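You operate a simulated robot arm through the tools that you are given. There is no shell and no other tool. Be economical: measure what you need, move in short steps, check, and stop when the job is done.

The job below is to be done with a simulated robot arm. You get a single attempt, and the scene is never put back.

Task
Put things in order on the top of the long table. At the end: the white bottle stands on top of the yellow notebook (marked "PLANS"); the black camera stand stands where the black socks stood; the black socks is on the brown wooden coaster; the red box stands on top of the yellow note block; whatever was shut is shut again. Leave all else as you found it, and nothing knocked over.

The check looks at the end state, three seconds after you hand in, the way a careful person would. Anything else that was tipped, shoved, dropped, spilled or broken makes it a failure.

Robot
A 7-joint arm with a two-finger parallel gripper, fixed in place. Base frame: the origin is at the foot of the arm, x ahead of it, y to its left, z up; the work surface is at about z = 75.9. Units: cm, rad, N and s.
With the tool pointing down near the work surface it reaches from about 30 to 70 cm from the base axis. Its first joint turns from -1.152 to 1.152 rad. Payload 1.57 kg.
Tool frame: the origin (TCP) lies between the finger pads and is the grasp point; the fingertips stand 3 cm ahead of it; z points along the fingers, y is the line along which they close. The gripper opens to 11 cm. The fingers are 2.4 cm wide and 1.2 cm thick; the gripper's body (4.8 by 11.2 cm) begins 7.8 cm behind the TCP.
Orientation is that of the tool frame in the base frame, as a unit quaternion [w, x, y, z]. With the fingers straight down and closing along the base's y, the tool's x points along the base's -x, its y along +y and its z along -z.

Tools
- The arm moves only by the tool play_rows. Its argument "series" is text: rows parted by semicolons, each of 7 numbers parted by spaces: the turn, a rotation vector about the tool's x, y, z in degrees, then the shift along the tool's x, y, z in cm, then the closure, from 0 (fully open) to 1 (shut). In form: wx wy wz dx dy dz grip; .... A call has 1 to 20 rows; each row is the pose to reach, as a shift and turn from the pose commanded when the call began, along the tool's axes at that moment. Each row takes 0.2 s and may step no farther than 5 cm and 0.15 rad from the row before; otherwise, or with a gripper value out of range, the whole call is refused. Where a pose cannot be reached the arm comes as near as it can. A force on the tool above 40 N (or 10 N above the force at the start of the call, whichever is more), or a blocked arm, ends the call early, and 0.2 s more pass. Each finger travels about 10.8 cm/s and halts on what it meets, pressing with about 21 N; the grip force reading is that of the motor and also rises with nothing between the fingers. The clock runs only during rows and for 0.2 s after the last one: add rows that repeat a pose to give the fingers time. It gives the time, the measured TCP pose, the force on the tool (base axes), the opening and the grip force at its end, in the units of the frame above (readings bear some noise), and new pictures: "pictures" is both (left out), scene, wrist or none.
- Cameras (640 x 400 px; columns grow to the right, rows downward): "scene" is fixed at [16.57, -40.58, 138.57]; the picture's right is [0.69, -0.72, 0.00], its down [-0.54, -0.52, -0.66] and it looks along [0.47, 0.46, -0.75] (base axes); focal length 332 px, centre (320, 200). "wrist" rides on the gripper at [-3.6, 0, -8] in the tool frame; the picture's right is [0.00, -1.00, 0.00], its down [0.97, 0.00, -0.24] and it looks along [0.24, 0.00, 0.97] (tool axes); focal length 218 px, centre (320, 200).
- probe_pixels(camera, pixels): for up to 12 pixels [column, row] of the newest picture of that camera ("zoom" is the newest enlarged one), the place [x, y, z] in the base frame of the surface seen there, good to about 0.2 cm. The clock stands still meanwhile.
- inspect(camera, box): a new picture of the part [left, top, right, bottom] of that camera's present view, enlarged. The clock stands still meanwhile.
- close_job(): hands the job in; it is judged then, once.

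Keep the steps short. Do not move on a guess: measure, check each grasp and each placing, and mend mistakes. In all there are 80 turns and 120 pictures (those below and enlarged ones count). Leave the gripper open and the arm clear of the work at the hand-in unless told otherwise, and finish with a single line.

The tools are called after ">>>" by a JSON object that holds its "method" and its "body". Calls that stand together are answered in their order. play_rows: Moves the arm, as the interface text tells. Its arguments: {"type":"object","properties":{"series":{"type":"string"},"pictures":{"type":"string","enum":["both","scene","wrist","none"]}},"required":["series"]} The other tools are called the same way: probe_pixels (camera, pixels) gives the place of the surface under pixels of a picture; inspect (camera, box) takes an enlarged picture of a part of a camera's view; close_job () hands the job in.

At the start:

```text
time: 0.0
position: [39.16, 16.93, 102.89]
orientation: [-0.001, 0.0, 1.0, 0.001]
contact_force: [-0.1, 0.2, 1.1]
finger_gap: 10.98
grip_force: 0.1
```

scene: 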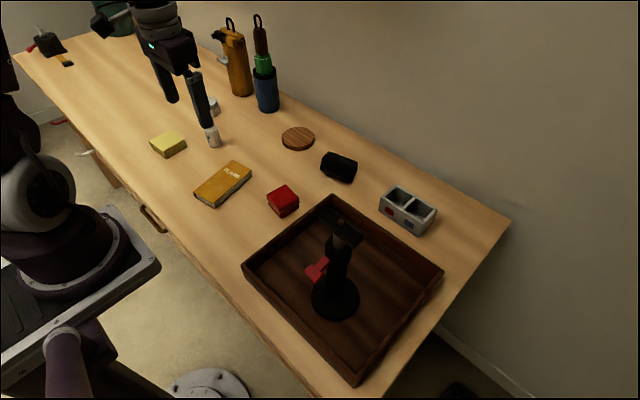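
wrist: 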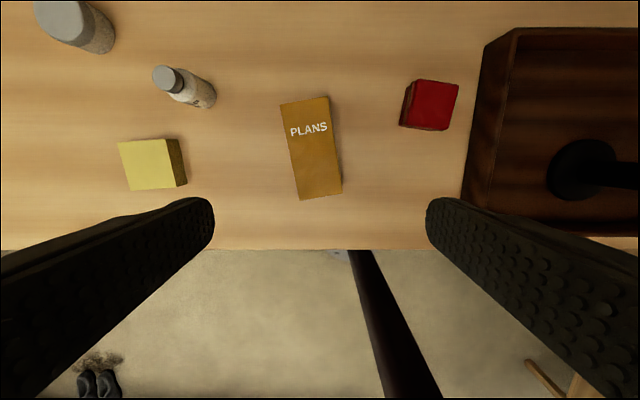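

I see the notebook, the note block, the red box, the bottle, the coaster, the socks and the stand in the tray. I'll enlarge the views before measuring.

>>> {"method": "inspect", "body": {"camera": "scene", "box": [140, 70, 380, 220]}}

>>> {"method": "inspect", "body": {"camera": "scene", "box": [240, 140, 480, 390]}}

>>> {"method": "probe_pixels", "body": {"camera": "scene", "pixels": [[299, 137], [338, 160], [345, 172], [282, 194], [222, 184], [167, 140], [213, 140], [344, 232], [335, 305], [318, 270], [338, 270], [300, 300]]}}

```text
2.67 times, centred on (260, 145) of scene
```

zoom: 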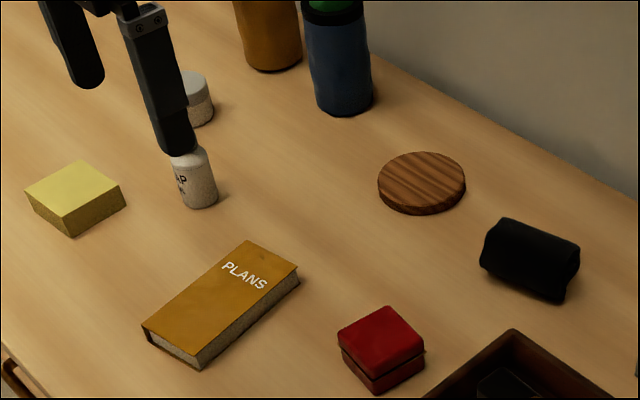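

```text
1.60 times, centred on (360, 265) of scene
```

zoom: 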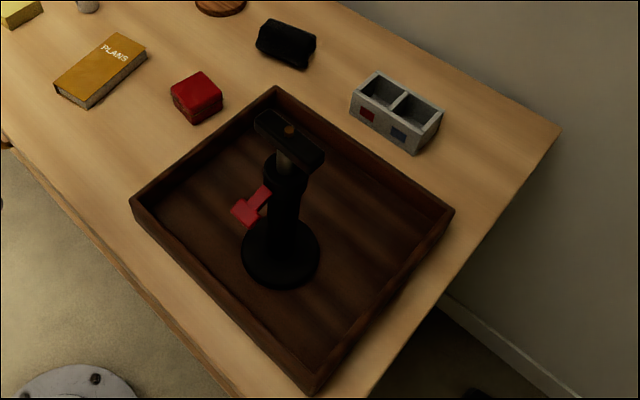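

```text
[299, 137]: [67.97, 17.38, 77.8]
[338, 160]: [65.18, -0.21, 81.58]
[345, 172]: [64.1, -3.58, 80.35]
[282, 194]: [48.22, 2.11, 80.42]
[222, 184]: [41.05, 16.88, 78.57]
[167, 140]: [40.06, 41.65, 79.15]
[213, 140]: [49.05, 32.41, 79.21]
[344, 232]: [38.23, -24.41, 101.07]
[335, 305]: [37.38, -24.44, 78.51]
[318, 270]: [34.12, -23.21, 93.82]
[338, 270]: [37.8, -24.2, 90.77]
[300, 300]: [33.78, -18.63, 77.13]
```

Now I'll probe the wrist picture on the bottle, note block, notebook and red box.

>>> {"method": "probe_pixels", "body": {"camera": "wrist", "pixels": [[167, 78], [190, 95], [205, 100], [120, 143], [166, 140], [170, 187], [130, 190], [282, 105], [327, 98], [341, 192], [301, 199], [430, 100]]}}

>>> {"method": "inspect", "body": {"camera": "wrist", "box": [100, 40, 260, 140]}}

>>> {"method": "inspect", "body": {"camera": "wrist", "box": [360, 50, 520, 150]}}

>>> {"method": "probe_pixels", "body": {"camera": "zoom", "pixels": [[220, 120], [400, 135], [340, 300], [165, 290], [180, 150], [350, 320]]}}

```text
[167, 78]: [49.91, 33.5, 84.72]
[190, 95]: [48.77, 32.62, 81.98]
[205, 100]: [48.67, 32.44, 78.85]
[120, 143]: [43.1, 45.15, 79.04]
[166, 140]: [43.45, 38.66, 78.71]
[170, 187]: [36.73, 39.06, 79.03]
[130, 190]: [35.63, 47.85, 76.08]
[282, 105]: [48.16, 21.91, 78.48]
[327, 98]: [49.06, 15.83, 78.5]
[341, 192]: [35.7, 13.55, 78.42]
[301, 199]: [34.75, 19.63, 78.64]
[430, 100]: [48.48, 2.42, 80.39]
```

```text
4.00 times, centred on (180, 90) of wrist
```

zoom: 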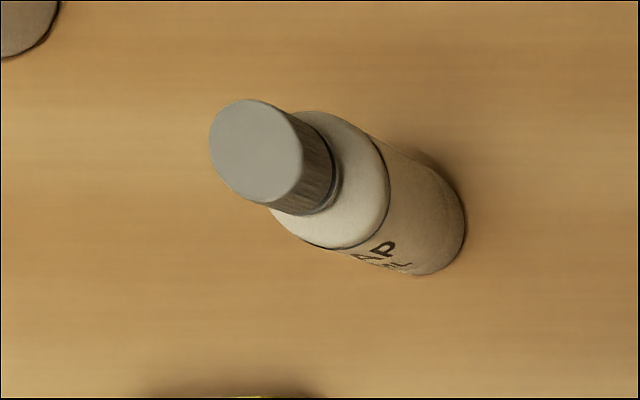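

```text
4.00 times, centred on (440, 100) of wrist
```

zoom: 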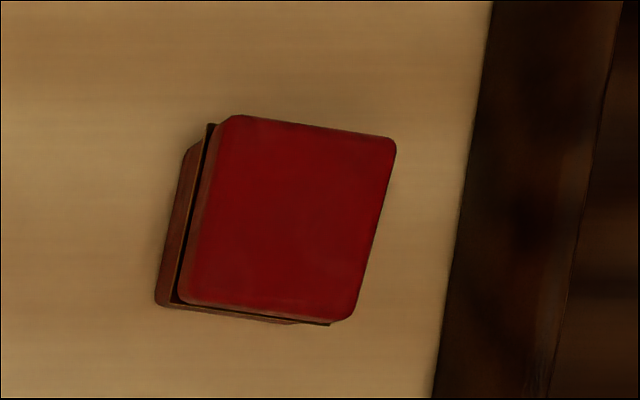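

```text
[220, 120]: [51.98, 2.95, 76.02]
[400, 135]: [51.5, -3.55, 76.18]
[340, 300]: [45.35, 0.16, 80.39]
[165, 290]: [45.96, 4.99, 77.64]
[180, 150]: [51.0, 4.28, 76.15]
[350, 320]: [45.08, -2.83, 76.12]
```

The bottle's cap top is near (49.9, 33.5, 84.7). Next I move above it, at z of about 95, for a closer look.

>>> {"method": "play_rows", "body": {"series": "0 0 0 -2.5 4 1 0; 0 0 0 -5 8 3 0; 0 0 0 -7.7 12 5 0; 0 0 0 -10.3 16.2 7 0; 0 0 0 -10.3 16.2 7 0; 0 0 0 -10.3 16.2 7 0"}}

```text
refused: row 2 steps farther than a row can; nothing moved
```

>>> {"method": "play_rows", "body": {"series": "0 0 0 -2 3.2 1.4 0; 0 0 0 -4 6.4 2.8 0; 0 0 0 -6.1 9.7 4.2 0; 0 0 0 -8.2 13 5.6 0; 0 0 0 -10.3 16.2 7 0; 0 0 0 -10.3 16.2 7 0; 0 0 0 -10.3 16.2 7 0"}}

```text
time: 1.6
position: [49.37, 33.05, 95.88]
orientation: [0.0, 0.0, 1.0, 0.001]
contact_force: [0.8, -0.8, -0.1]
finger_gap: 11.02
grip_force: 0.1
```

scene: 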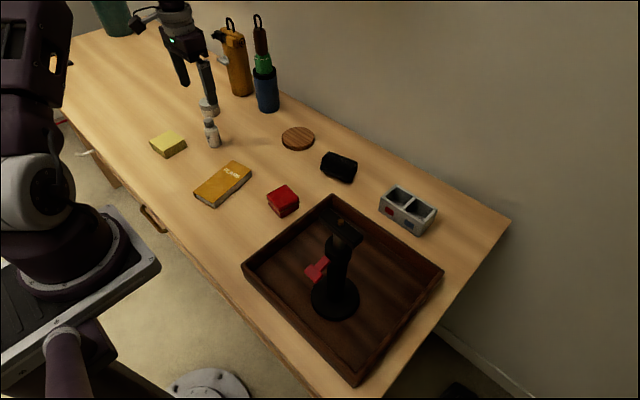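
wrist: 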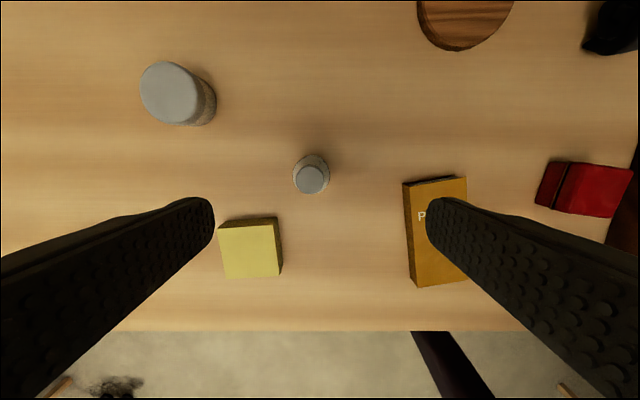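

The bottle is nearly below the tool at (311,178). I'll probe its rim and the neighbours.

>>> {"method": "inspect", "body": {"camera": "wrist", "box": [271, 140, 351, 220]}}

>>> {"method": "probe_pixels", "body": {"camera": "wrist", "pixels": [[311, 180], [299, 180], [323, 180], [311, 168], [311, 191], [329, 168], [311, 157], [294, 172]]}}

>>> {"method": "probe_pixels", "body": {"camera": "scene", "pixels": [[210, 121], [213, 128], [214, 140], [214, 147], [207, 140], [220, 140]]}}

```text
5.00 times, centred on (311, 180) of wrist
```

zoom: 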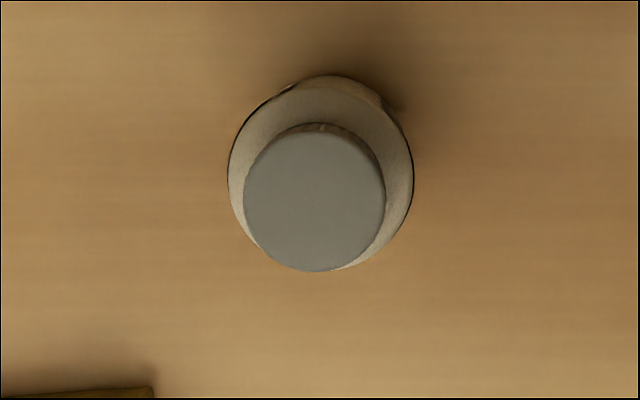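

```text
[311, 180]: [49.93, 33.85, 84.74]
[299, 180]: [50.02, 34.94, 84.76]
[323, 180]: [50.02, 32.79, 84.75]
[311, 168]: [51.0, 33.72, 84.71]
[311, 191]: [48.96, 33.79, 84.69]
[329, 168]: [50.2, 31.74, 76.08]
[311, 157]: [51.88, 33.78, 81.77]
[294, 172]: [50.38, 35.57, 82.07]
```

```text
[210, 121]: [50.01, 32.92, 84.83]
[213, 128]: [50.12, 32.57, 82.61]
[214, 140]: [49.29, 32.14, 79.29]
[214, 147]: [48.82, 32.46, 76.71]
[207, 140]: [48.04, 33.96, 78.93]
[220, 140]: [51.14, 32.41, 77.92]
```

The bottle's centre is about (50.0, 33.8), its body radius 1.9 and its top 84.7. I descend to z 79.9 with the fingers open, then close on the body.

>>> {"method": "play_rows", "body": {"series": "0 0 0 -0.55 0.7 3 0; 0 0 0 -0.55 0.7 7 0; 0 0 0 -0.55 0.7 11 0; 0 0 0 -0.55 0.7 14 0; 0 0 0 -0.55 0.7 16 0; 0 0 0 -0.55 0.7 16 0; 0 0 0 -0.55 0.7 16 0.4; 0 0 0 -0.55 0.7 16 0.6; 0 0 0 -0.55 0.7 16 0.8; 0 0 0 -0.55 0.7 16 0.8"}}

```text
time: 3.8
position: [49.96, 33.64, 79.8]
orientation: [0.0, 0.001, 1.0, 0.0]
contact_force: [-0.4, 0.4, 0.4]
finger_gap: 3.69
grip_force: 21.2
```

scene: 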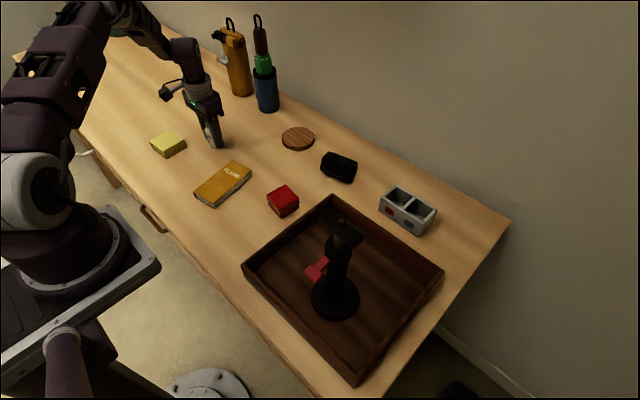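
wrist: 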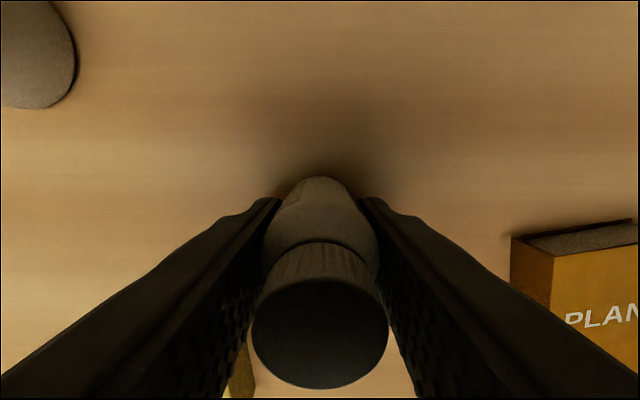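

Gripped (gap 3.69). I lift 7 cm and carry it above the notebook's centre (41.9, 17.7).

>>> {"method": "play_rows", "body": {"series": "0 0 0 0 0 -2 0.8; 0 0 0 0 0 -4.5 0.8; 0 0 0 0 0 -7 0.8; 0 0 0 1.6 -3.2 -7 0.8; 0 0 0 3.2 -6.4 -7 0.8; 0 0 0 4.8 -9.6 -7 0.8; 0 0 0 6.4 -12.8 -7 0.8; 0 0 0 8.06 -15.95 -7 0.8; 0 0 0 8.06 -15.95 -7 0.8; 0 0 0 8.06 -15.95 -5.2 0.8; 0 0 0 8.06 -15.95 -3.6 0.8; 0 0 0 8.06 -15.95 -3.6 0.8"}}

```text
time: 6.4
position: [42.0, 17.89, 83.62]
orientation: [0.001, 0.0, 1.0, 0.0]
contact_force: [-0.6, -0.6, -1.0]
finger_gap: 3.7
grip_force: 21.2
```

scene: 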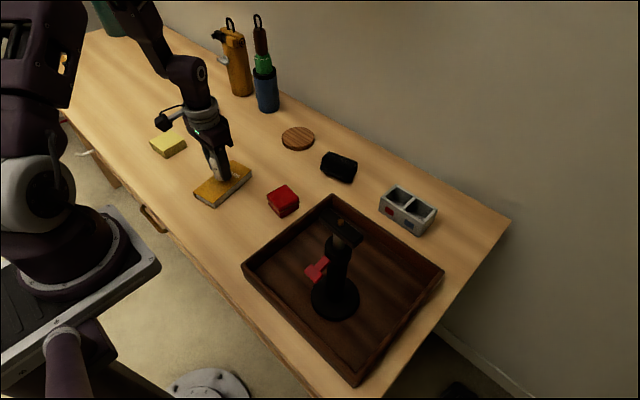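
wrist: 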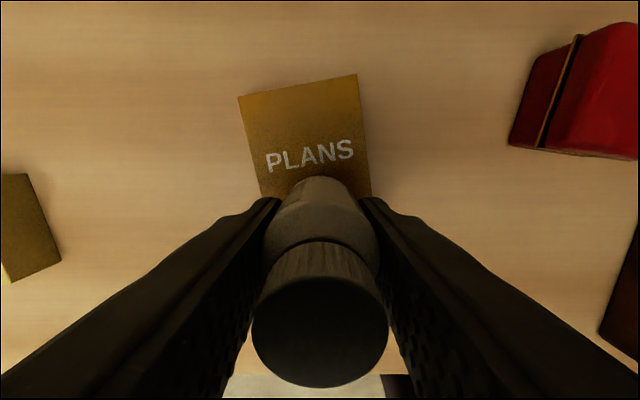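

The bottle is centred over the notebook with about 1.1 cm to go. I lower in small steps.

>>> {"method": "play_rows", "body": {"series": "0 0 0 0 0 0.5 0.8; 0 0 0 0 0 0.8 0.8; 0 0 0 0 0 1.0 0.8; 0 0 0 0 0 1.1 0.8; 0 0 0 0 0 1.1 0.8", "pictures": "none"}}

```text
time: 7.6
position: [42.02, 17.77, 82.53]
orientation: [0.0, 0.001, 1.0, 0.0]
contact_force: [0.2, -0.1, -0.7]
finger_gap: 3.69
grip_force: 20.9
```

>>> {"method": "play_rows", "body": {"series": "0 0 0 0 0 0.1 0.8; 0 0 0 0 0 0.2 0.8; 0 0 0 0 0 0.2 0.8"}}

>>> {"method": "inspect", "body": {"camera": "scene", "box": [180, 130, 280, 215]}}

```text
time: 8.4
position: [42.0, 17.76, 82.33]
orientation: [0.0, 0.001, 1.0, 0.001]
contact_force: [-0.2, -0.5, -0.5]
finger_gap: 3.66
grip_force: 21.5
```

scene: 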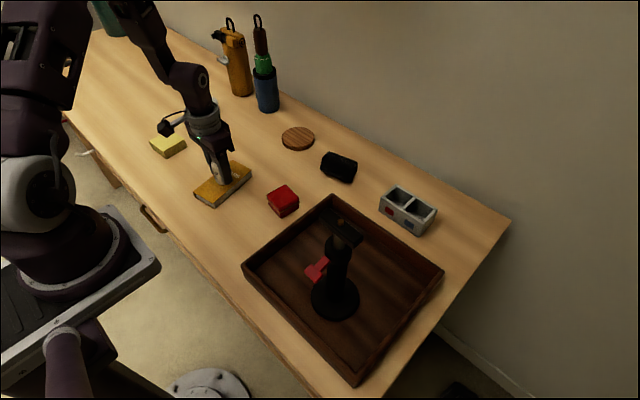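
wrist: 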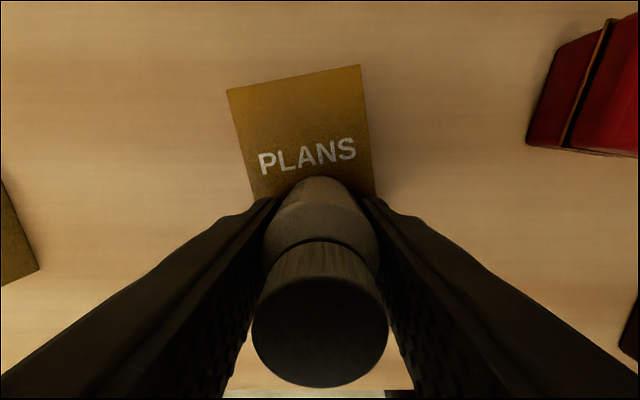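

```text
4.71 times, centred on (230, 172) of scene
```

zoom: 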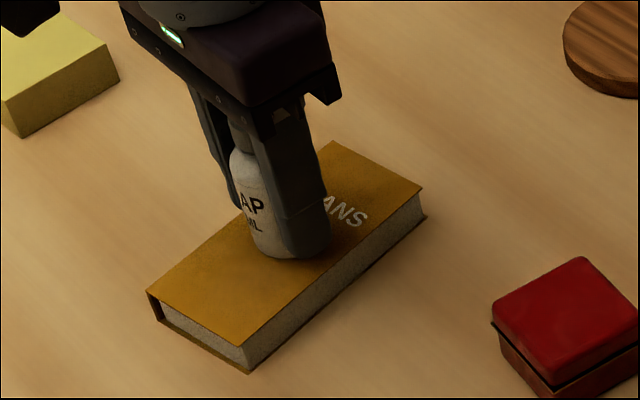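

It is almost touching. I go down by 0.1 cm steps until force shows.

>>> {"method": "play_rows", "body": {"series": "0 0 0 0 0 0.1 0.8; 0 0 0 0 0 0.1 0.8", "pictures": "none"}}

```text
time: 9.0
position: [41.92, 17.87, 82.17]
orientation: [0.0, 0.0, 1.0, 0.0]
contact_force: [-0.1, -0.3, 0.7]
finger_gap: 3.69
grip_force: 20.8
```

>>> {"method": "play_rows", "body": {"series": "0 0 0 0 0 0.1 0.8; 0 0 0 0 0 0.1 0.8", "pictures": "none"}}

```text
time: 9.6
position: [42.05, 17.81, 82.05]
orientation: [0.002, 0.0, 1.0, 0.0]
contact_force: [-0.7, -1.1, 19.7]
finger_gap: 3.69
grip_force: 20.9
```

Contact (19.7 N). I ease up slightly, open, then rise straight up.

>>> {"method": "play_rows", "body": {"series": "0 0 0 0 0 -0.08 0.8; 0 0 0 0 0 -0.08 0.6; 0 0 0 0 0 -0.08 0.3; 0 0 0 0 0 -0.08 0; 0 0 0 0 0 -0.08 0; 0 0 0 0 0 -3 0; 0 0 0 0 0 -7 0; 0 0 0 0 0 -11 0; 0 0 0 0 0 -15 0; 0 0 0 0 0 -15 0"}}

>>> {"method": "inspect", "body": {"camera": "scene", "box": [180, 130, 280, 215]}}

```text
time: 11.8
position: [41.73, 18.07, 96.88]
orientation: [0.0, 0.0, 1.0, 0.0]
contact_force: [0.0, -0.4, -0.8]
finger_gap: 11.0
grip_force: 0.1
```

scene: 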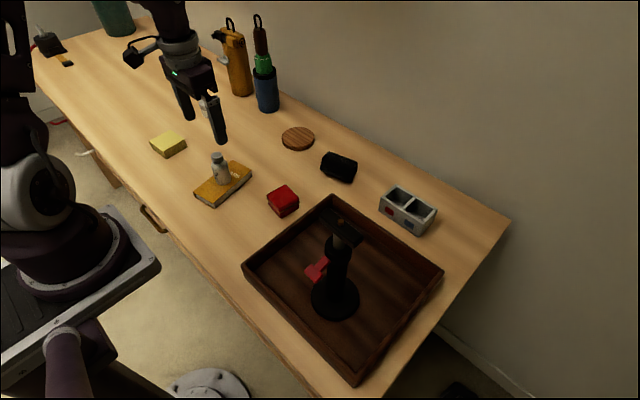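
wrist: 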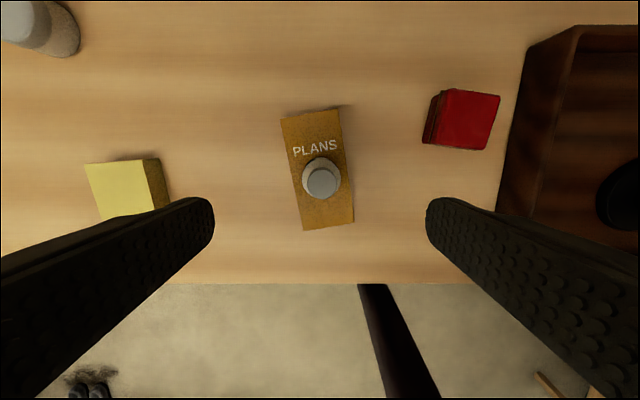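

```text
4.71 times, centred on (230, 172) of scene
```

zoom: 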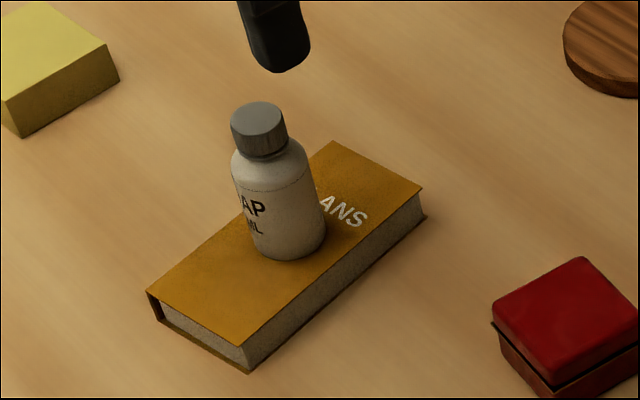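

The bottle stands well. Next I go above the red box at about (48.5, 1) to measure its edges and orientation.

>>> {"method": "play_rows", "body": {"series": "0 0 0 -1.4 -3.8 0 0; 0 0 0 -2.8 -7.6 0 0; 0 0 0 -4.2 -11.4 0 0; 0 0 0 -5.5 -14.5 1 0; 0 0 0 -6.4 -16.9 3 0; 0 0 0 -6.4 -16.9 3 0; 0 0 0 -6.4 -16.9 3 0", "pictures": "wrist"}}

>>> {"method": "inspect", "body": {"camera": "wrist", "box": [260, 130, 380, 220]}}

```text
time: 13.4
position: [48.23, 1.02, 93.79]
orientation: [0.0, -0.001, 1.0, 0.0]
contact_force: [-0.6, 0.2, 0.2]
finger_gap: 11.01
grip_force: 0.1
```

wrist: 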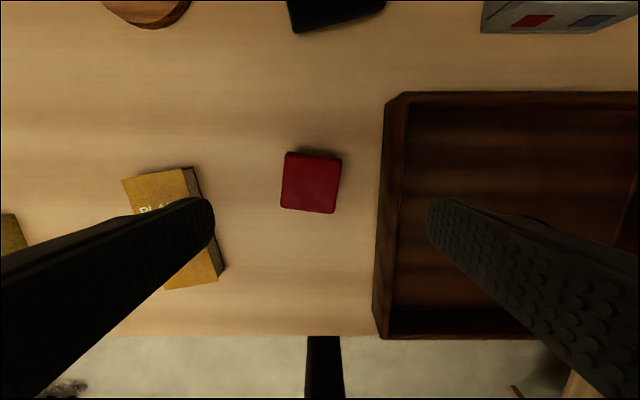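

```text
4.44 times, centred on (320, 175) of wrist
```

zoom: 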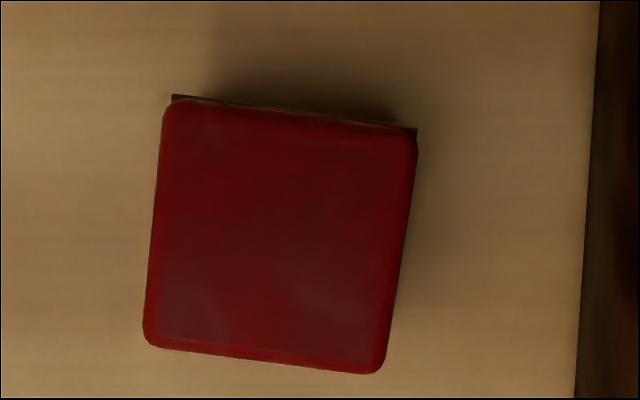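

>>> {"method": "probe_pixels", "body": {"camera": "zoom", "pixels": [[166, 110], [412, 140], [384, 365], [148, 340], [280, 235], [395, 250], [156, 225], [590, 200], [275, 107], [265, 360]]}}

>>> {"method": "probe_pixels", "body": {"camera": "wrist", "pixels": [[388, 110], [395, 150], [378, 300], [378, 200], [337, 10], [430, 300]]}}

```text
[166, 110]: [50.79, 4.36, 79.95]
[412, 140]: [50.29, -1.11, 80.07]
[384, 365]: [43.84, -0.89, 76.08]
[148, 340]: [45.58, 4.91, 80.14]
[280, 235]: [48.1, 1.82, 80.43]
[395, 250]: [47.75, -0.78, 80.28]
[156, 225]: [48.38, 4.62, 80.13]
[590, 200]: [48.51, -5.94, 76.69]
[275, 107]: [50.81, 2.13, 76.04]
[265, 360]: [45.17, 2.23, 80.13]
```

```text
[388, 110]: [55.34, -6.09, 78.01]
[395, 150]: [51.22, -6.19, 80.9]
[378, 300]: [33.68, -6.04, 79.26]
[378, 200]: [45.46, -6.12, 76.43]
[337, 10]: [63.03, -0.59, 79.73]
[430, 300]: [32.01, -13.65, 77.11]
```

The red box is 5.5 cm square, centred at (48.0, 1.85), turned about −5.6°, with its top at 80.4. The tray wall at y=−6 leaves 5 cm. I turn the tool +5.6°, half-close to about 8 cm, and descend to z 79.4.

>>> {"method": "play_rows", "body": {"series": "0 0 5.6 0.27 0.85 2 0.27; 0 0 5.6 0.27 0.85 5 0.27; 0 0 5.6 0.27 0.85 8 0.27; 0 0 5.6 0.27 0.85 11 0.27; 0 0 5.6 0.27 0.85 13 0.27; 0 0 5.6 0.27 0.85 14.5 0.27; 0 0 5.6 0.27 0.85 14.5 0.27"}}

>>> {"method": "inspect", "body": {"camera": "scene", "box": [220, 140, 340, 225]}}

```text
time: 15.0
position: [48.24, 1.72, 79.47]
orientation: [0.0, 0.049, 0.999, 0.0]
contact_force: [0.2, 0.9, -0.8]
finger_gap: 8.01
grip_force: 0.0
```

scene: 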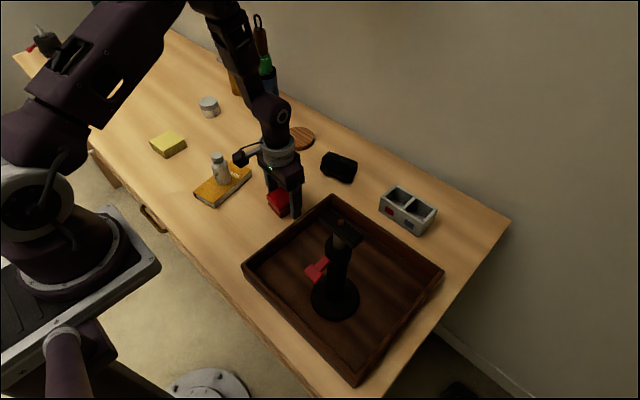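
wrist: 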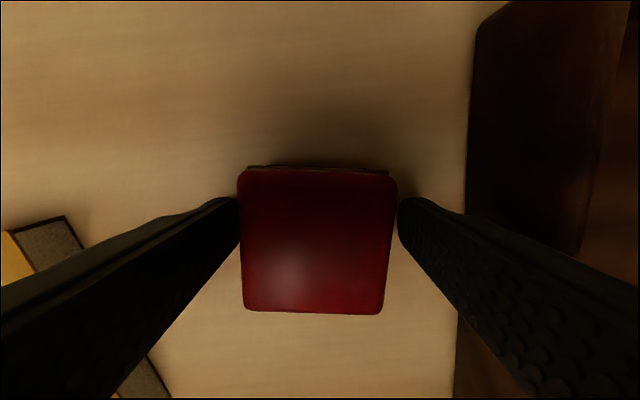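

```text
4.71 times, centred on (280, 182) of scene
```

zoom: 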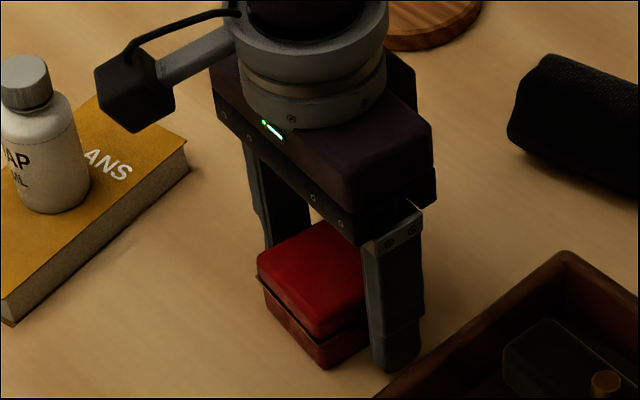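

The fingers straddle the box squarely. I close and lift a little.

>>> {"method": "play_rows", "body": {"series": "0 0 0 0 0 0 0.45; 0 0 0 0 0 0 0.55; 0 0 0 0 0 0 0.65; 0 0 0 0 0 0 0.65; 0 0 0 0 0 -1.5 0.65; 0 0 0 0 0 -3 0.65; 0 0 0 0 0 -5 0.65; 0 0 0 0 0 -8 0.65; 0 0 0 0 0 -11 0.65; 0 0 0 0 0 -11 0.65"}}

>>> {"method": "inspect", "body": {"camera": "scene", "box": [220, 110, 340, 195]}}

```text
time: 17.2
position: [47.92, 1.83, 90.63]
orientation: [-0.001, 0.049, 0.999, 0.001]
contact_force: [0.3, 0.0, -1.6]
finger_gap: 5.76
grip_force: 20.6
```

scene: 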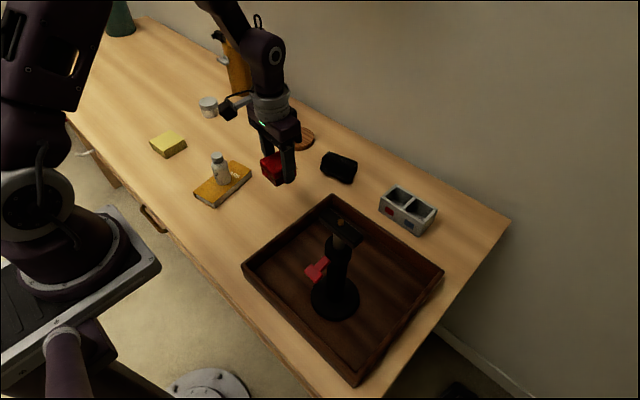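
wrist: 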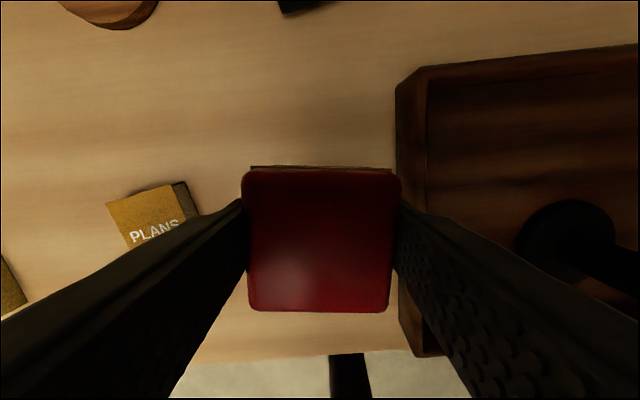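

```text
4.71 times, centred on (280, 152) of scene
```

zoom: 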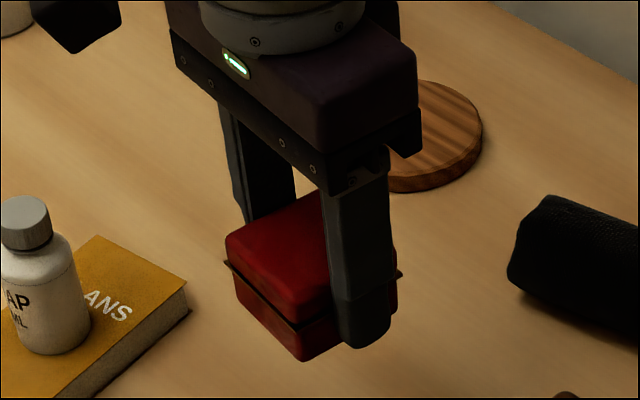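

The box is held as one piece. I measure the note block's corners before carrying.

>>> {"method": "inspect", "body": {"camera": "scene", "box": [140, 120, 200, 165]}}

```text
8.89 times, centred on (170, 142) of scene
```

zoom: 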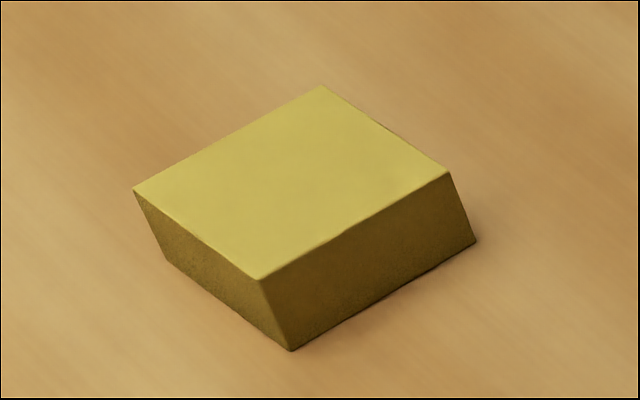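

>>> {"method": "probe_pixels", "body": {"camera": "zoom", "pixels": [[322, 91], [443, 172], [260, 274], [141, 190], [290, 180], [290, 345], [470, 241], [170, 262]]}}

```text
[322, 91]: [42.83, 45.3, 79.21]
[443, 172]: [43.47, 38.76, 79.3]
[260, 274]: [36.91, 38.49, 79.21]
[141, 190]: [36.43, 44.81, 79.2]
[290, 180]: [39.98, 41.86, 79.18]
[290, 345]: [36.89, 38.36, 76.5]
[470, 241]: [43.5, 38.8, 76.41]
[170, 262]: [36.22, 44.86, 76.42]
```

The block's top is at 79.2, centred at (39.9, 41.85), turned about +4°. I lift 6 cm more, carry the box there and turn −9.6° on the way.

>>> {"method": "play_rows", "body": {"series": "0 0 0 0 0 -3 0.65; 0 0 0 0 0 -6 0.65; 0 0 -1 1.196 3.902 -6 0.65; 0 0 -2 2.392 7.804 -6 0.65; 0 0 -3 3.588 11.706 -6 0.65; 0 0 -4 4.784 15.608 -6 0.65; 0 0 -5 5.98 19.51 -6 0.65; 0 0 -6 7.176 23.412 -6 0.65; 0 0 -7 8.372 27.314 -6 0.65; 0 0 -8 9.568 31.216 -6 0.65; 0 0 -9 10.764 35.118 -6 0.65; 0 0 -9.6 11.96 39.02 -6 0.65; 0 0 -9.6 11.96 39.02 -3 0.65; 0 0 -9.6 11.96 39.02 0 0.65; 0 0 -9.6 11.96 39.02 3 0.65; 0 0 -9.6 11.96 39.02 3 0.65; 0 0 -9.6 11.96 39.02 3 0.65"}}

>>> {"method": "inspect", "body": {"camera": "scene", "box": [120, 90, 220, 165]}}

```text
time: 20.8
position: [39.93, 41.73, 87.39]
orientation: [0.001, -0.035, 0.999, 0.0]
contact_force: [1.4, -0.3, -1.0]
finger_gap: 5.72
grip_force: 21.0
```

scene: 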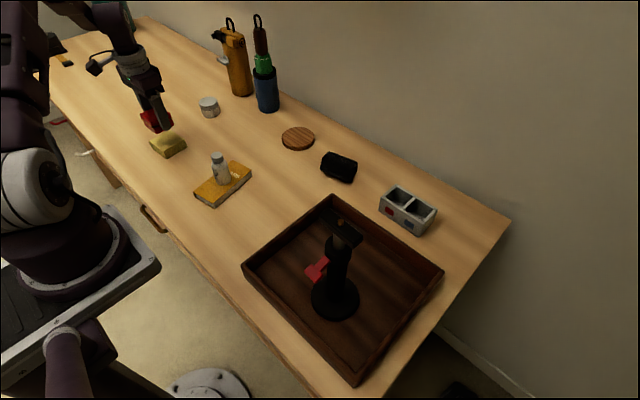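
wrist: 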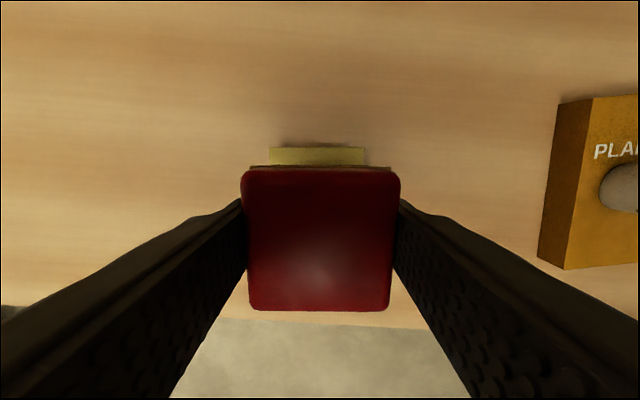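

```text
5.33 times, centred on (170, 128) of scene
```

zoom: 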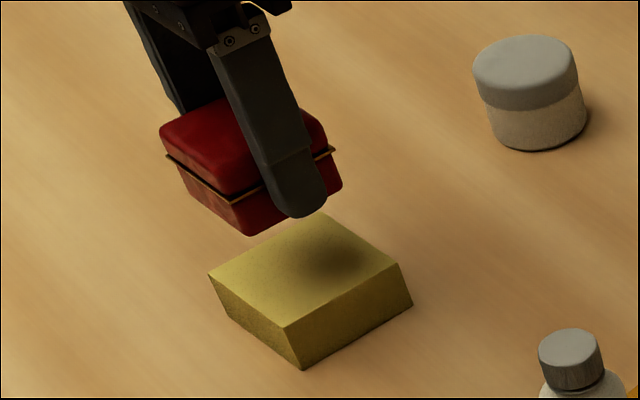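

The alignment looks right. I lower 4.4 cm, just short of contact.

>>> {"method": "play_rows", "body": {"series": "0 0 0 0 0 2 0.65; 0 0 0 0 0 3.5 0.65; 0 0 0 0 0 4.2 0.65; 0 0 0 0 0 4.4 0.65; 0 0 0 0 0 4.4 0.65"}}

>>> {"method": "inspect", "body": {"camera": "scene", "box": [120, 90, 220, 165]}}

```text
time: 22.0
position: [39.91, 41.92, 83.21]
orientation: [0.001, -0.034, 0.999, 0.0]
contact_force: [-0.4, 0.2, -0.4]
finger_gap: 5.76
grip_force: 20.7
```

scene: 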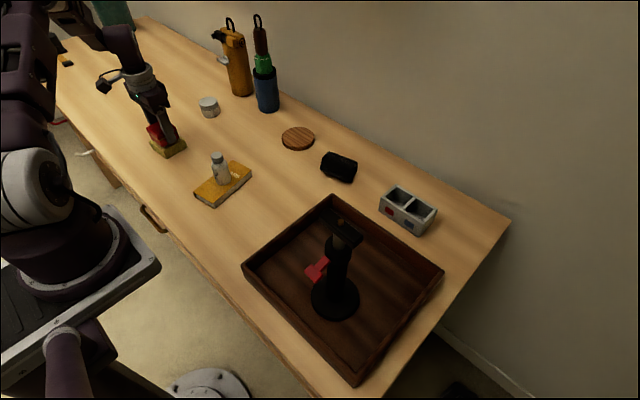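
wrist: 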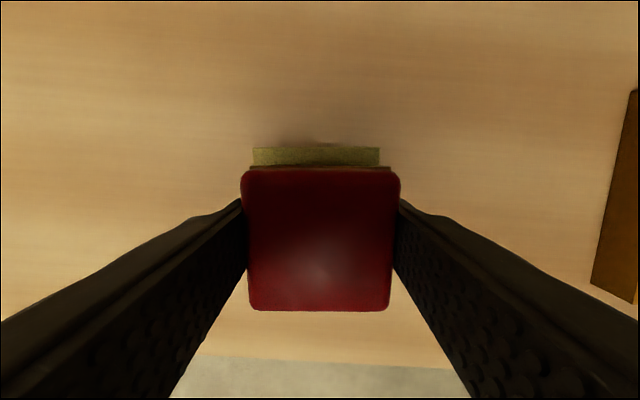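

```text
5.33 times, centred on (170, 128) of scene
```

zoom: 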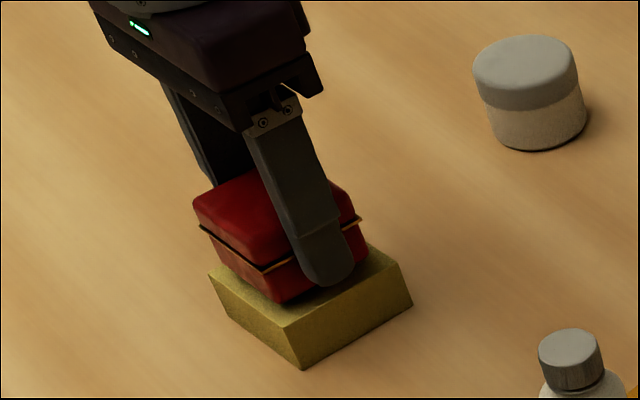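

Well centred, about 0.5 cm up. I go lower gently.

>>> {"method": "play_rows", "body": {"series": "0 0 0 0 0 0.2 0.65; 0 0 0 0 0 0.35 0.65; 0 0 0 0 0 0.35 0.65", "pictures": "none"}}

```text
time: 22.8
position: [40.05, 41.73, 82.78]
orientation: [-0.001, -0.034, 0.999, 0.0]
contact_force: [1.0, 0.1, -0.6]
finger_gap: 5.75
grip_force: 20.9
```

>>> {"method": "play_rows", "body": {"series": "0 0 0 0 0 0.12 0.65; 0 0 0 0 0 0.12 0.65", "pictures": "none"}}

```text
time: 23.4
position: [39.96, 41.83, 82.59]
orientation: [0.001, -0.034, 0.999, 0.0]
contact_force: [-0.5, -1.0, -0.7]
finger_gap: 5.76
grip_force: 20.8
```

>>> {"method": "play_rows", "body": {"series": "0 0 0 0 0 0.1 0.65; 0 0 0 0 0 0.1 0.65", "pictures": "none"}}

```text
time: 24.0
position: [39.88, 41.75, 82.52]
orientation: [0.0, -0.035, 0.999, 0.0]
contact_force: [-0.1, 0.4, -0.9]
finger_gap: 5.77
grip_force: 20.5
```

>>> {"method": "play_rows", "body": {"series": "0 0 0 0 0 0.1 0.65; 0 0 0 0 0 0.1 0.65", "pictures": "none"}}

>>> {"method": "inspect", "body": {"camera": "scene", "box": [140, 110, 200, 165]}}

```text
time: 24.6
position: [39.9, 41.81, 82.48]
orientation: [0.0, -0.035, 0.999, 0.0]
contact_force: [-2.5, -3.2, 9.4]
finger_gap: 5.76
grip_force: 20.8
```

```text
7.27 times, centred on (170, 138) of scene
```

zoom: 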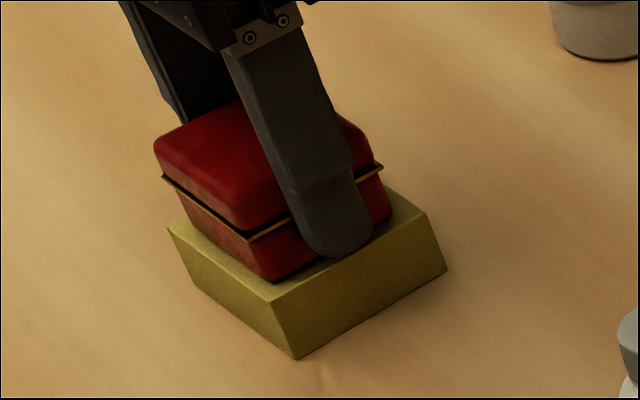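

Contact at 9 N. I open and rise.

>>> {"method": "play_rows", "body": {"series": "0 0 0 0 0 -0.05 0.55; 0 0 0 0 0 -0.05 0.4; 0 0 0 0 0 -0.05 0.2; 0 0 0 0 0 -0.05 0.1; 0 0 0 0 0 -0.05 0.1; 0 0 0 0 0 -3 0; 0 0 0 0 0 -7 0; 0 0 0 0 0 -11 0; 0 0 0 0 0 -15 0; 0 0 0 0 0 -15 0"}}

>>> {"method": "inspect", "body": {"camera": "scene", "box": [140, 110, 200, 165]}}

```text
time: 26.8
position: [40.14, 41.89, 97.43]
orientation: [0.0, -0.035, 0.999, 0.0]
contact_force: [0.6, 0.0, -0.7]
finger_gap: 10.99
grip_force: 0.0
```

scene: 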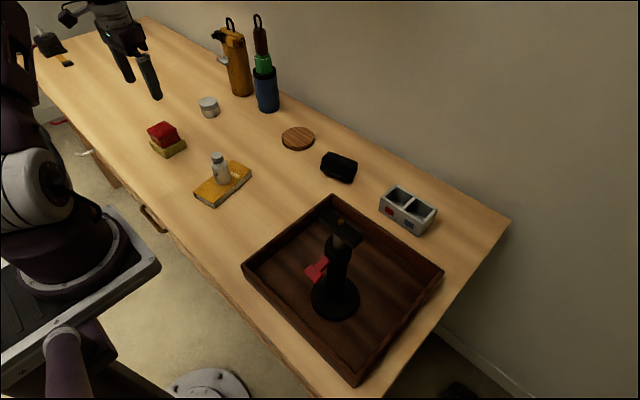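
wrist: 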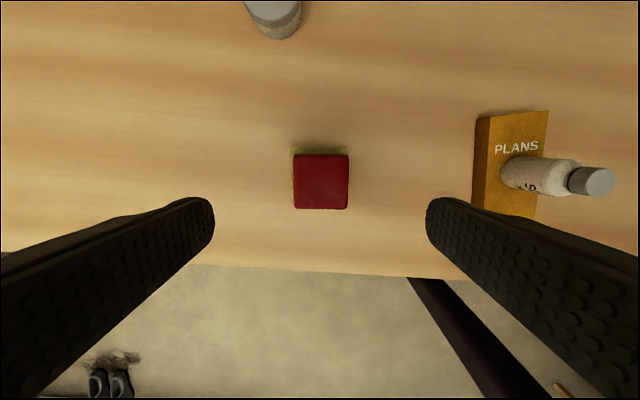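

```text
7.27 times, centred on (170, 138) of scene
```

zoom: 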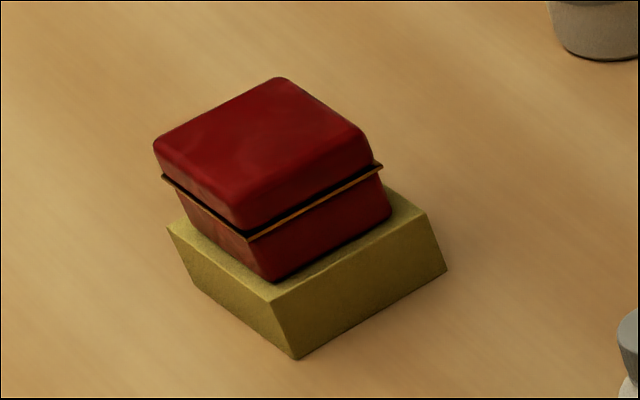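

The red box rests flat. Now I measure the socks and the coaster in the enlarged scene.

>>> {"method": "inspect", "body": {"camera": "scene", "box": [270, 110, 380, 195]}}

```text
4.71 times, centred on (325, 152) of scene
```

zoom: 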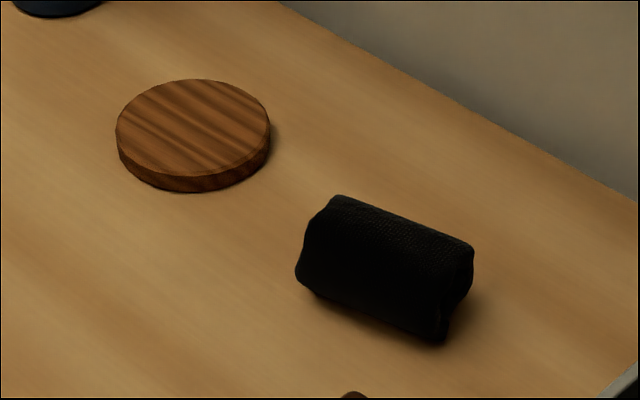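

>>> {"method": "probe_pixels", "body": {"camera": "zoom", "pixels": [[118, 128], [267, 128], [195, 80], [193, 175], [345, 200], [465, 250], [400, 232], [318, 210], [303, 285], [438, 335], [370, 310], [448, 300]]}}

```text
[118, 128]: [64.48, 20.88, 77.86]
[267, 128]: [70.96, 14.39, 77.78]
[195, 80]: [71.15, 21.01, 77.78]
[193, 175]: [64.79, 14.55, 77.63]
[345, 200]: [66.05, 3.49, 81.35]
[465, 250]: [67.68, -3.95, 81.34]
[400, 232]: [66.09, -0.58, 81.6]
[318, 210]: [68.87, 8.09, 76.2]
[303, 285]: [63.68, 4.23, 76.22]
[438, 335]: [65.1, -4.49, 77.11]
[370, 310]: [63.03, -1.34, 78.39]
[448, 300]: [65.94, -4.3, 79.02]
```

The coaster's centre is (67.9, 17.7), its top 77.8. I go above the socks for a top view.

>>> {"method": "play_rows", "body": {"series": "0 0 0.4 -1.9 -4.32 0 0; 0 0 0.8 -3.8 -8.64 0 0; 0 0 1.2 -5.7 -12.96 0 0; 0 0 1.6 -7.6 -17.28 0 0; 0 0 2 -9.5 -21.6 0 0; 0 0 2.4 -11.4 -25.92 0 0; 0 0 2.8 -13.3 -30.24 0 0; 0 0 3.2 -15.2 -34.56 0 0; 0 0 3.6 -17.1 -38.9 0 0; 0 0 4 -19.03 -43.24 1 0; 0 0 4 -19.03 -43.24 2 0; 0 0 4 -19.03 -43.24 2 0"}}

>>> {"method": "inspect", "body": {"camera": "wrist", "box": [200, 60, 440, 210]}}

```text
time: 29.4
position: [62.04, -0.05, 95.59]
orientation: [-0.001, -0.001, 1.0, 0.0]
contact_force: [0.3, -0.4, -0.5]
finger_gap: 11.0
grip_force: 0.0
```

scene: 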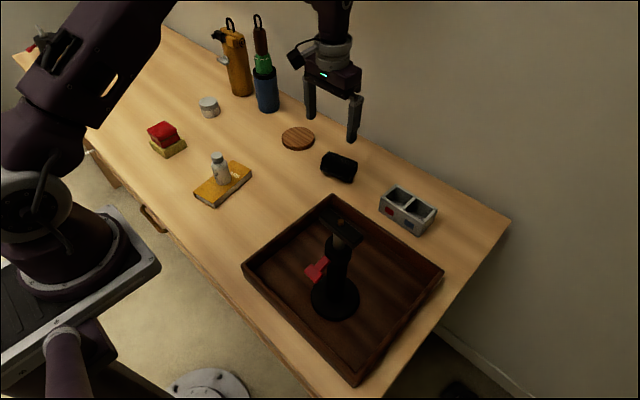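
wrist: 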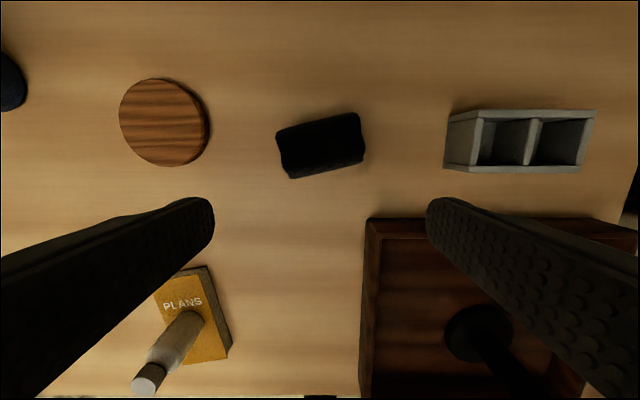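

```text
2.67 times, centred on (320, 135) of wrist
```

zoom: 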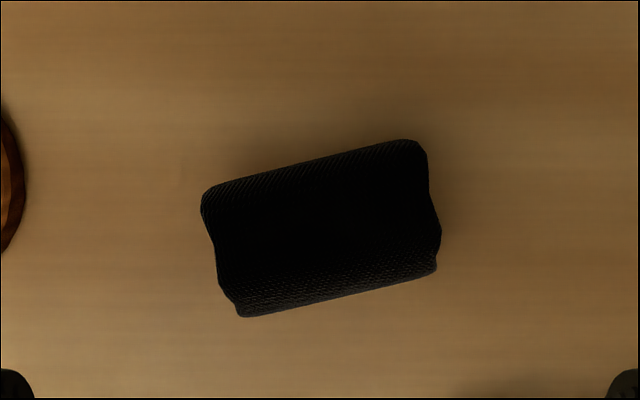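

>>> {"method": "probe_pixels", "body": {"camera": "zoom", "pixels": [[206, 203], [408, 145], [436, 240], [245, 310], [320, 225], [432, 268], [215, 240], [300, 165], [340, 285], [430, 190], [270, 240], [370, 220]]}}

>>> {"method": "probe_pixels", "body": {"camera": "wrist", "pixels": [[165, 121], [124, 121], [206, 123], [165, 82], [165, 160], [448, 150], [480, 115], [590, 115], [372, 225], [430, 225]]}}

```text
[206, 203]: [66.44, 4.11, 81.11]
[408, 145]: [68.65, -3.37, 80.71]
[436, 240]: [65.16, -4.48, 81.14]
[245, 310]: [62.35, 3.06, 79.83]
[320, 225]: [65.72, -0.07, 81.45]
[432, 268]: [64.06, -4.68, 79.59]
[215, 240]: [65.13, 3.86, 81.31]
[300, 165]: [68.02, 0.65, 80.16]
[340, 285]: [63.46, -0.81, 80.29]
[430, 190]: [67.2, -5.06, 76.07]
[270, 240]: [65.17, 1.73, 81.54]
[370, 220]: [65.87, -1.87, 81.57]
```

```text
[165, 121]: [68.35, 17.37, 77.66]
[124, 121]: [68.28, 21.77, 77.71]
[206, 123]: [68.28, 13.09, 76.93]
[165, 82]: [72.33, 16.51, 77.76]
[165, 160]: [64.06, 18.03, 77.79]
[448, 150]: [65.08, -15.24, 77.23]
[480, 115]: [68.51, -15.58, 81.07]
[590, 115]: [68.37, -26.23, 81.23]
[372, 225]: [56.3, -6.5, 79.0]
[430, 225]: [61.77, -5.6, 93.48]
```

The socks' centre is (65.65, −0.3). Their long axis is tilted about 16° from y, and they are about 7.8 long, 5 wide, with the top at 81.6. I'll grip across the short side, so I turn the tool +74° above it.

>>> {"method": "play_rows", "body": {"series": "0 0 8 -1 -0.1 0 0; 0 0 16 -2 -0.25 0 0; 0 0 24 -3 -0.25 0 0; 0 0 32 -3.6 -0.25 0 0; 0 0 40 -3.6 -0.25 0 0; 0 0 48 -3.6 -0.25 0 0; 0 0 56 -3.6 -0.25 0 0; 0 0 64 -3.6 -0.25 1 0; 0 0 72 -3.6 -0.25 3 0; 0 0 74 -3.6 -0.25 5 0; 0 0 74 -3.6 -0.25 5 0; 0 0 74 -3.6 -0.25 5 0"}}

>>> {"method": "inspect", "body": {"camera": "wrist", "box": [220, 120, 420, 245]}}

```text
time: 32.0
position: [65.7, -0.23, 90.53]
orientation: [0.0, 0.603, 0.798, 0.0]
contact_force: [0.4, 0.2, -0.8]
finger_gap: 11.01
grip_force: 0.0
```

scene: 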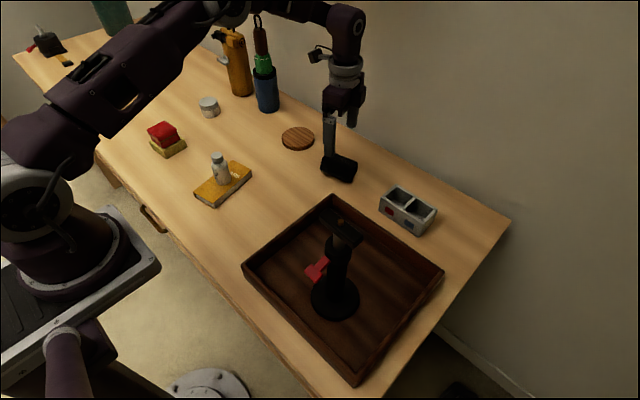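
wrist: 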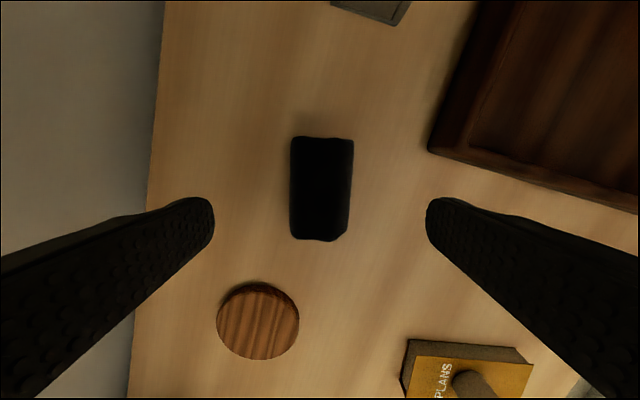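

```text
3.20 times, centred on (320, 182) of wrist
```

zoom: 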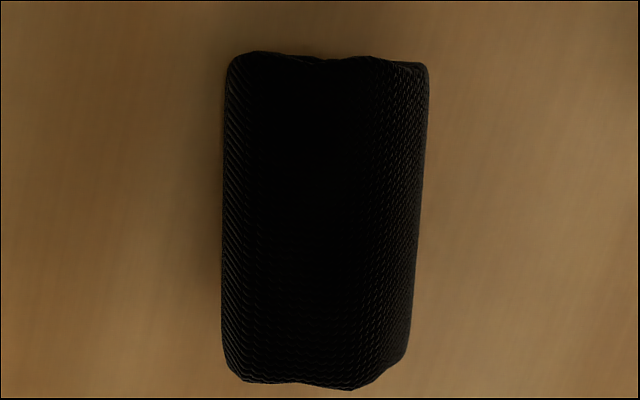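

Aligned and centred. I descend to z of about 79.2 with the fingers at 8 cm, then close.

>>> {"method": "play_rows", "body": {"series": "0 0 0 0 0 3 0.2; 0 0 0 0 0 6 0.25; 0 0 0 0 0 9 0.25; 0 0 0 0 0 10.5 0.25; 0 0 0 0 0 11.3 0.25; 0 0 0 0 0 11.3 0.25; 0 0 0 0 0 11.3 0.45; 0 0 0 0 0 11.3 0.55; 0 0 0 0 0 11.3 0.65; 0 0 0 0 0 11.3 0.65; 0 0 0 0 0 11.3 0.65"}}

>>> {"method": "inspect", "body": {"camera": "scene", "box": [280, 110, 400, 195]}}

```text
time: 34.4
position: [65.57, -0.15, 79.11]
orientation: [0.0, 0.602, 0.799, 0.0]
contact_force: [0.5, -0.5, 0.6]
finger_gap: 6.87
grip_force: 21.0
```

scene: 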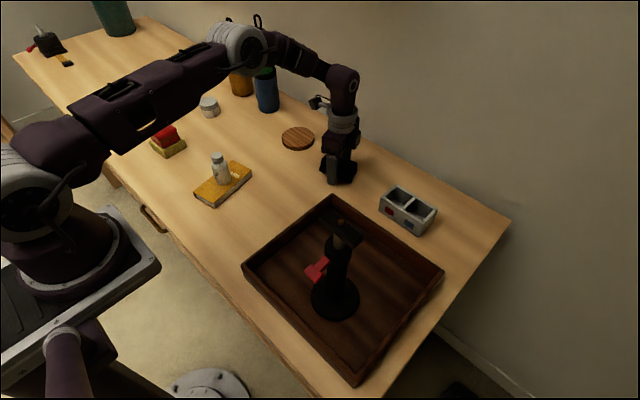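
wrist: 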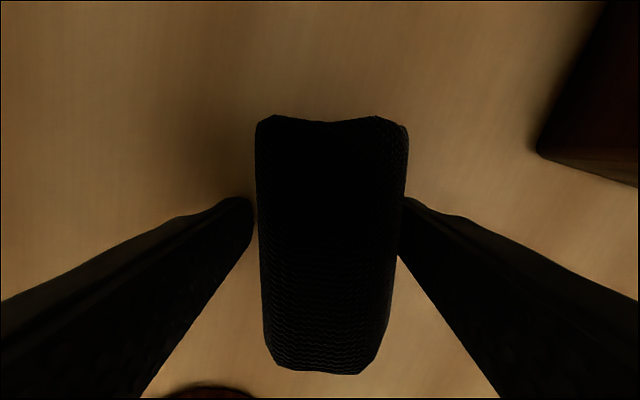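

```text
4.71 times, centred on (340, 152) of scene
```

zoom: 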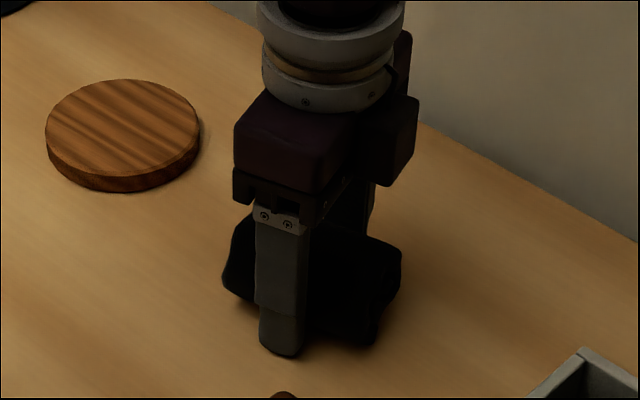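

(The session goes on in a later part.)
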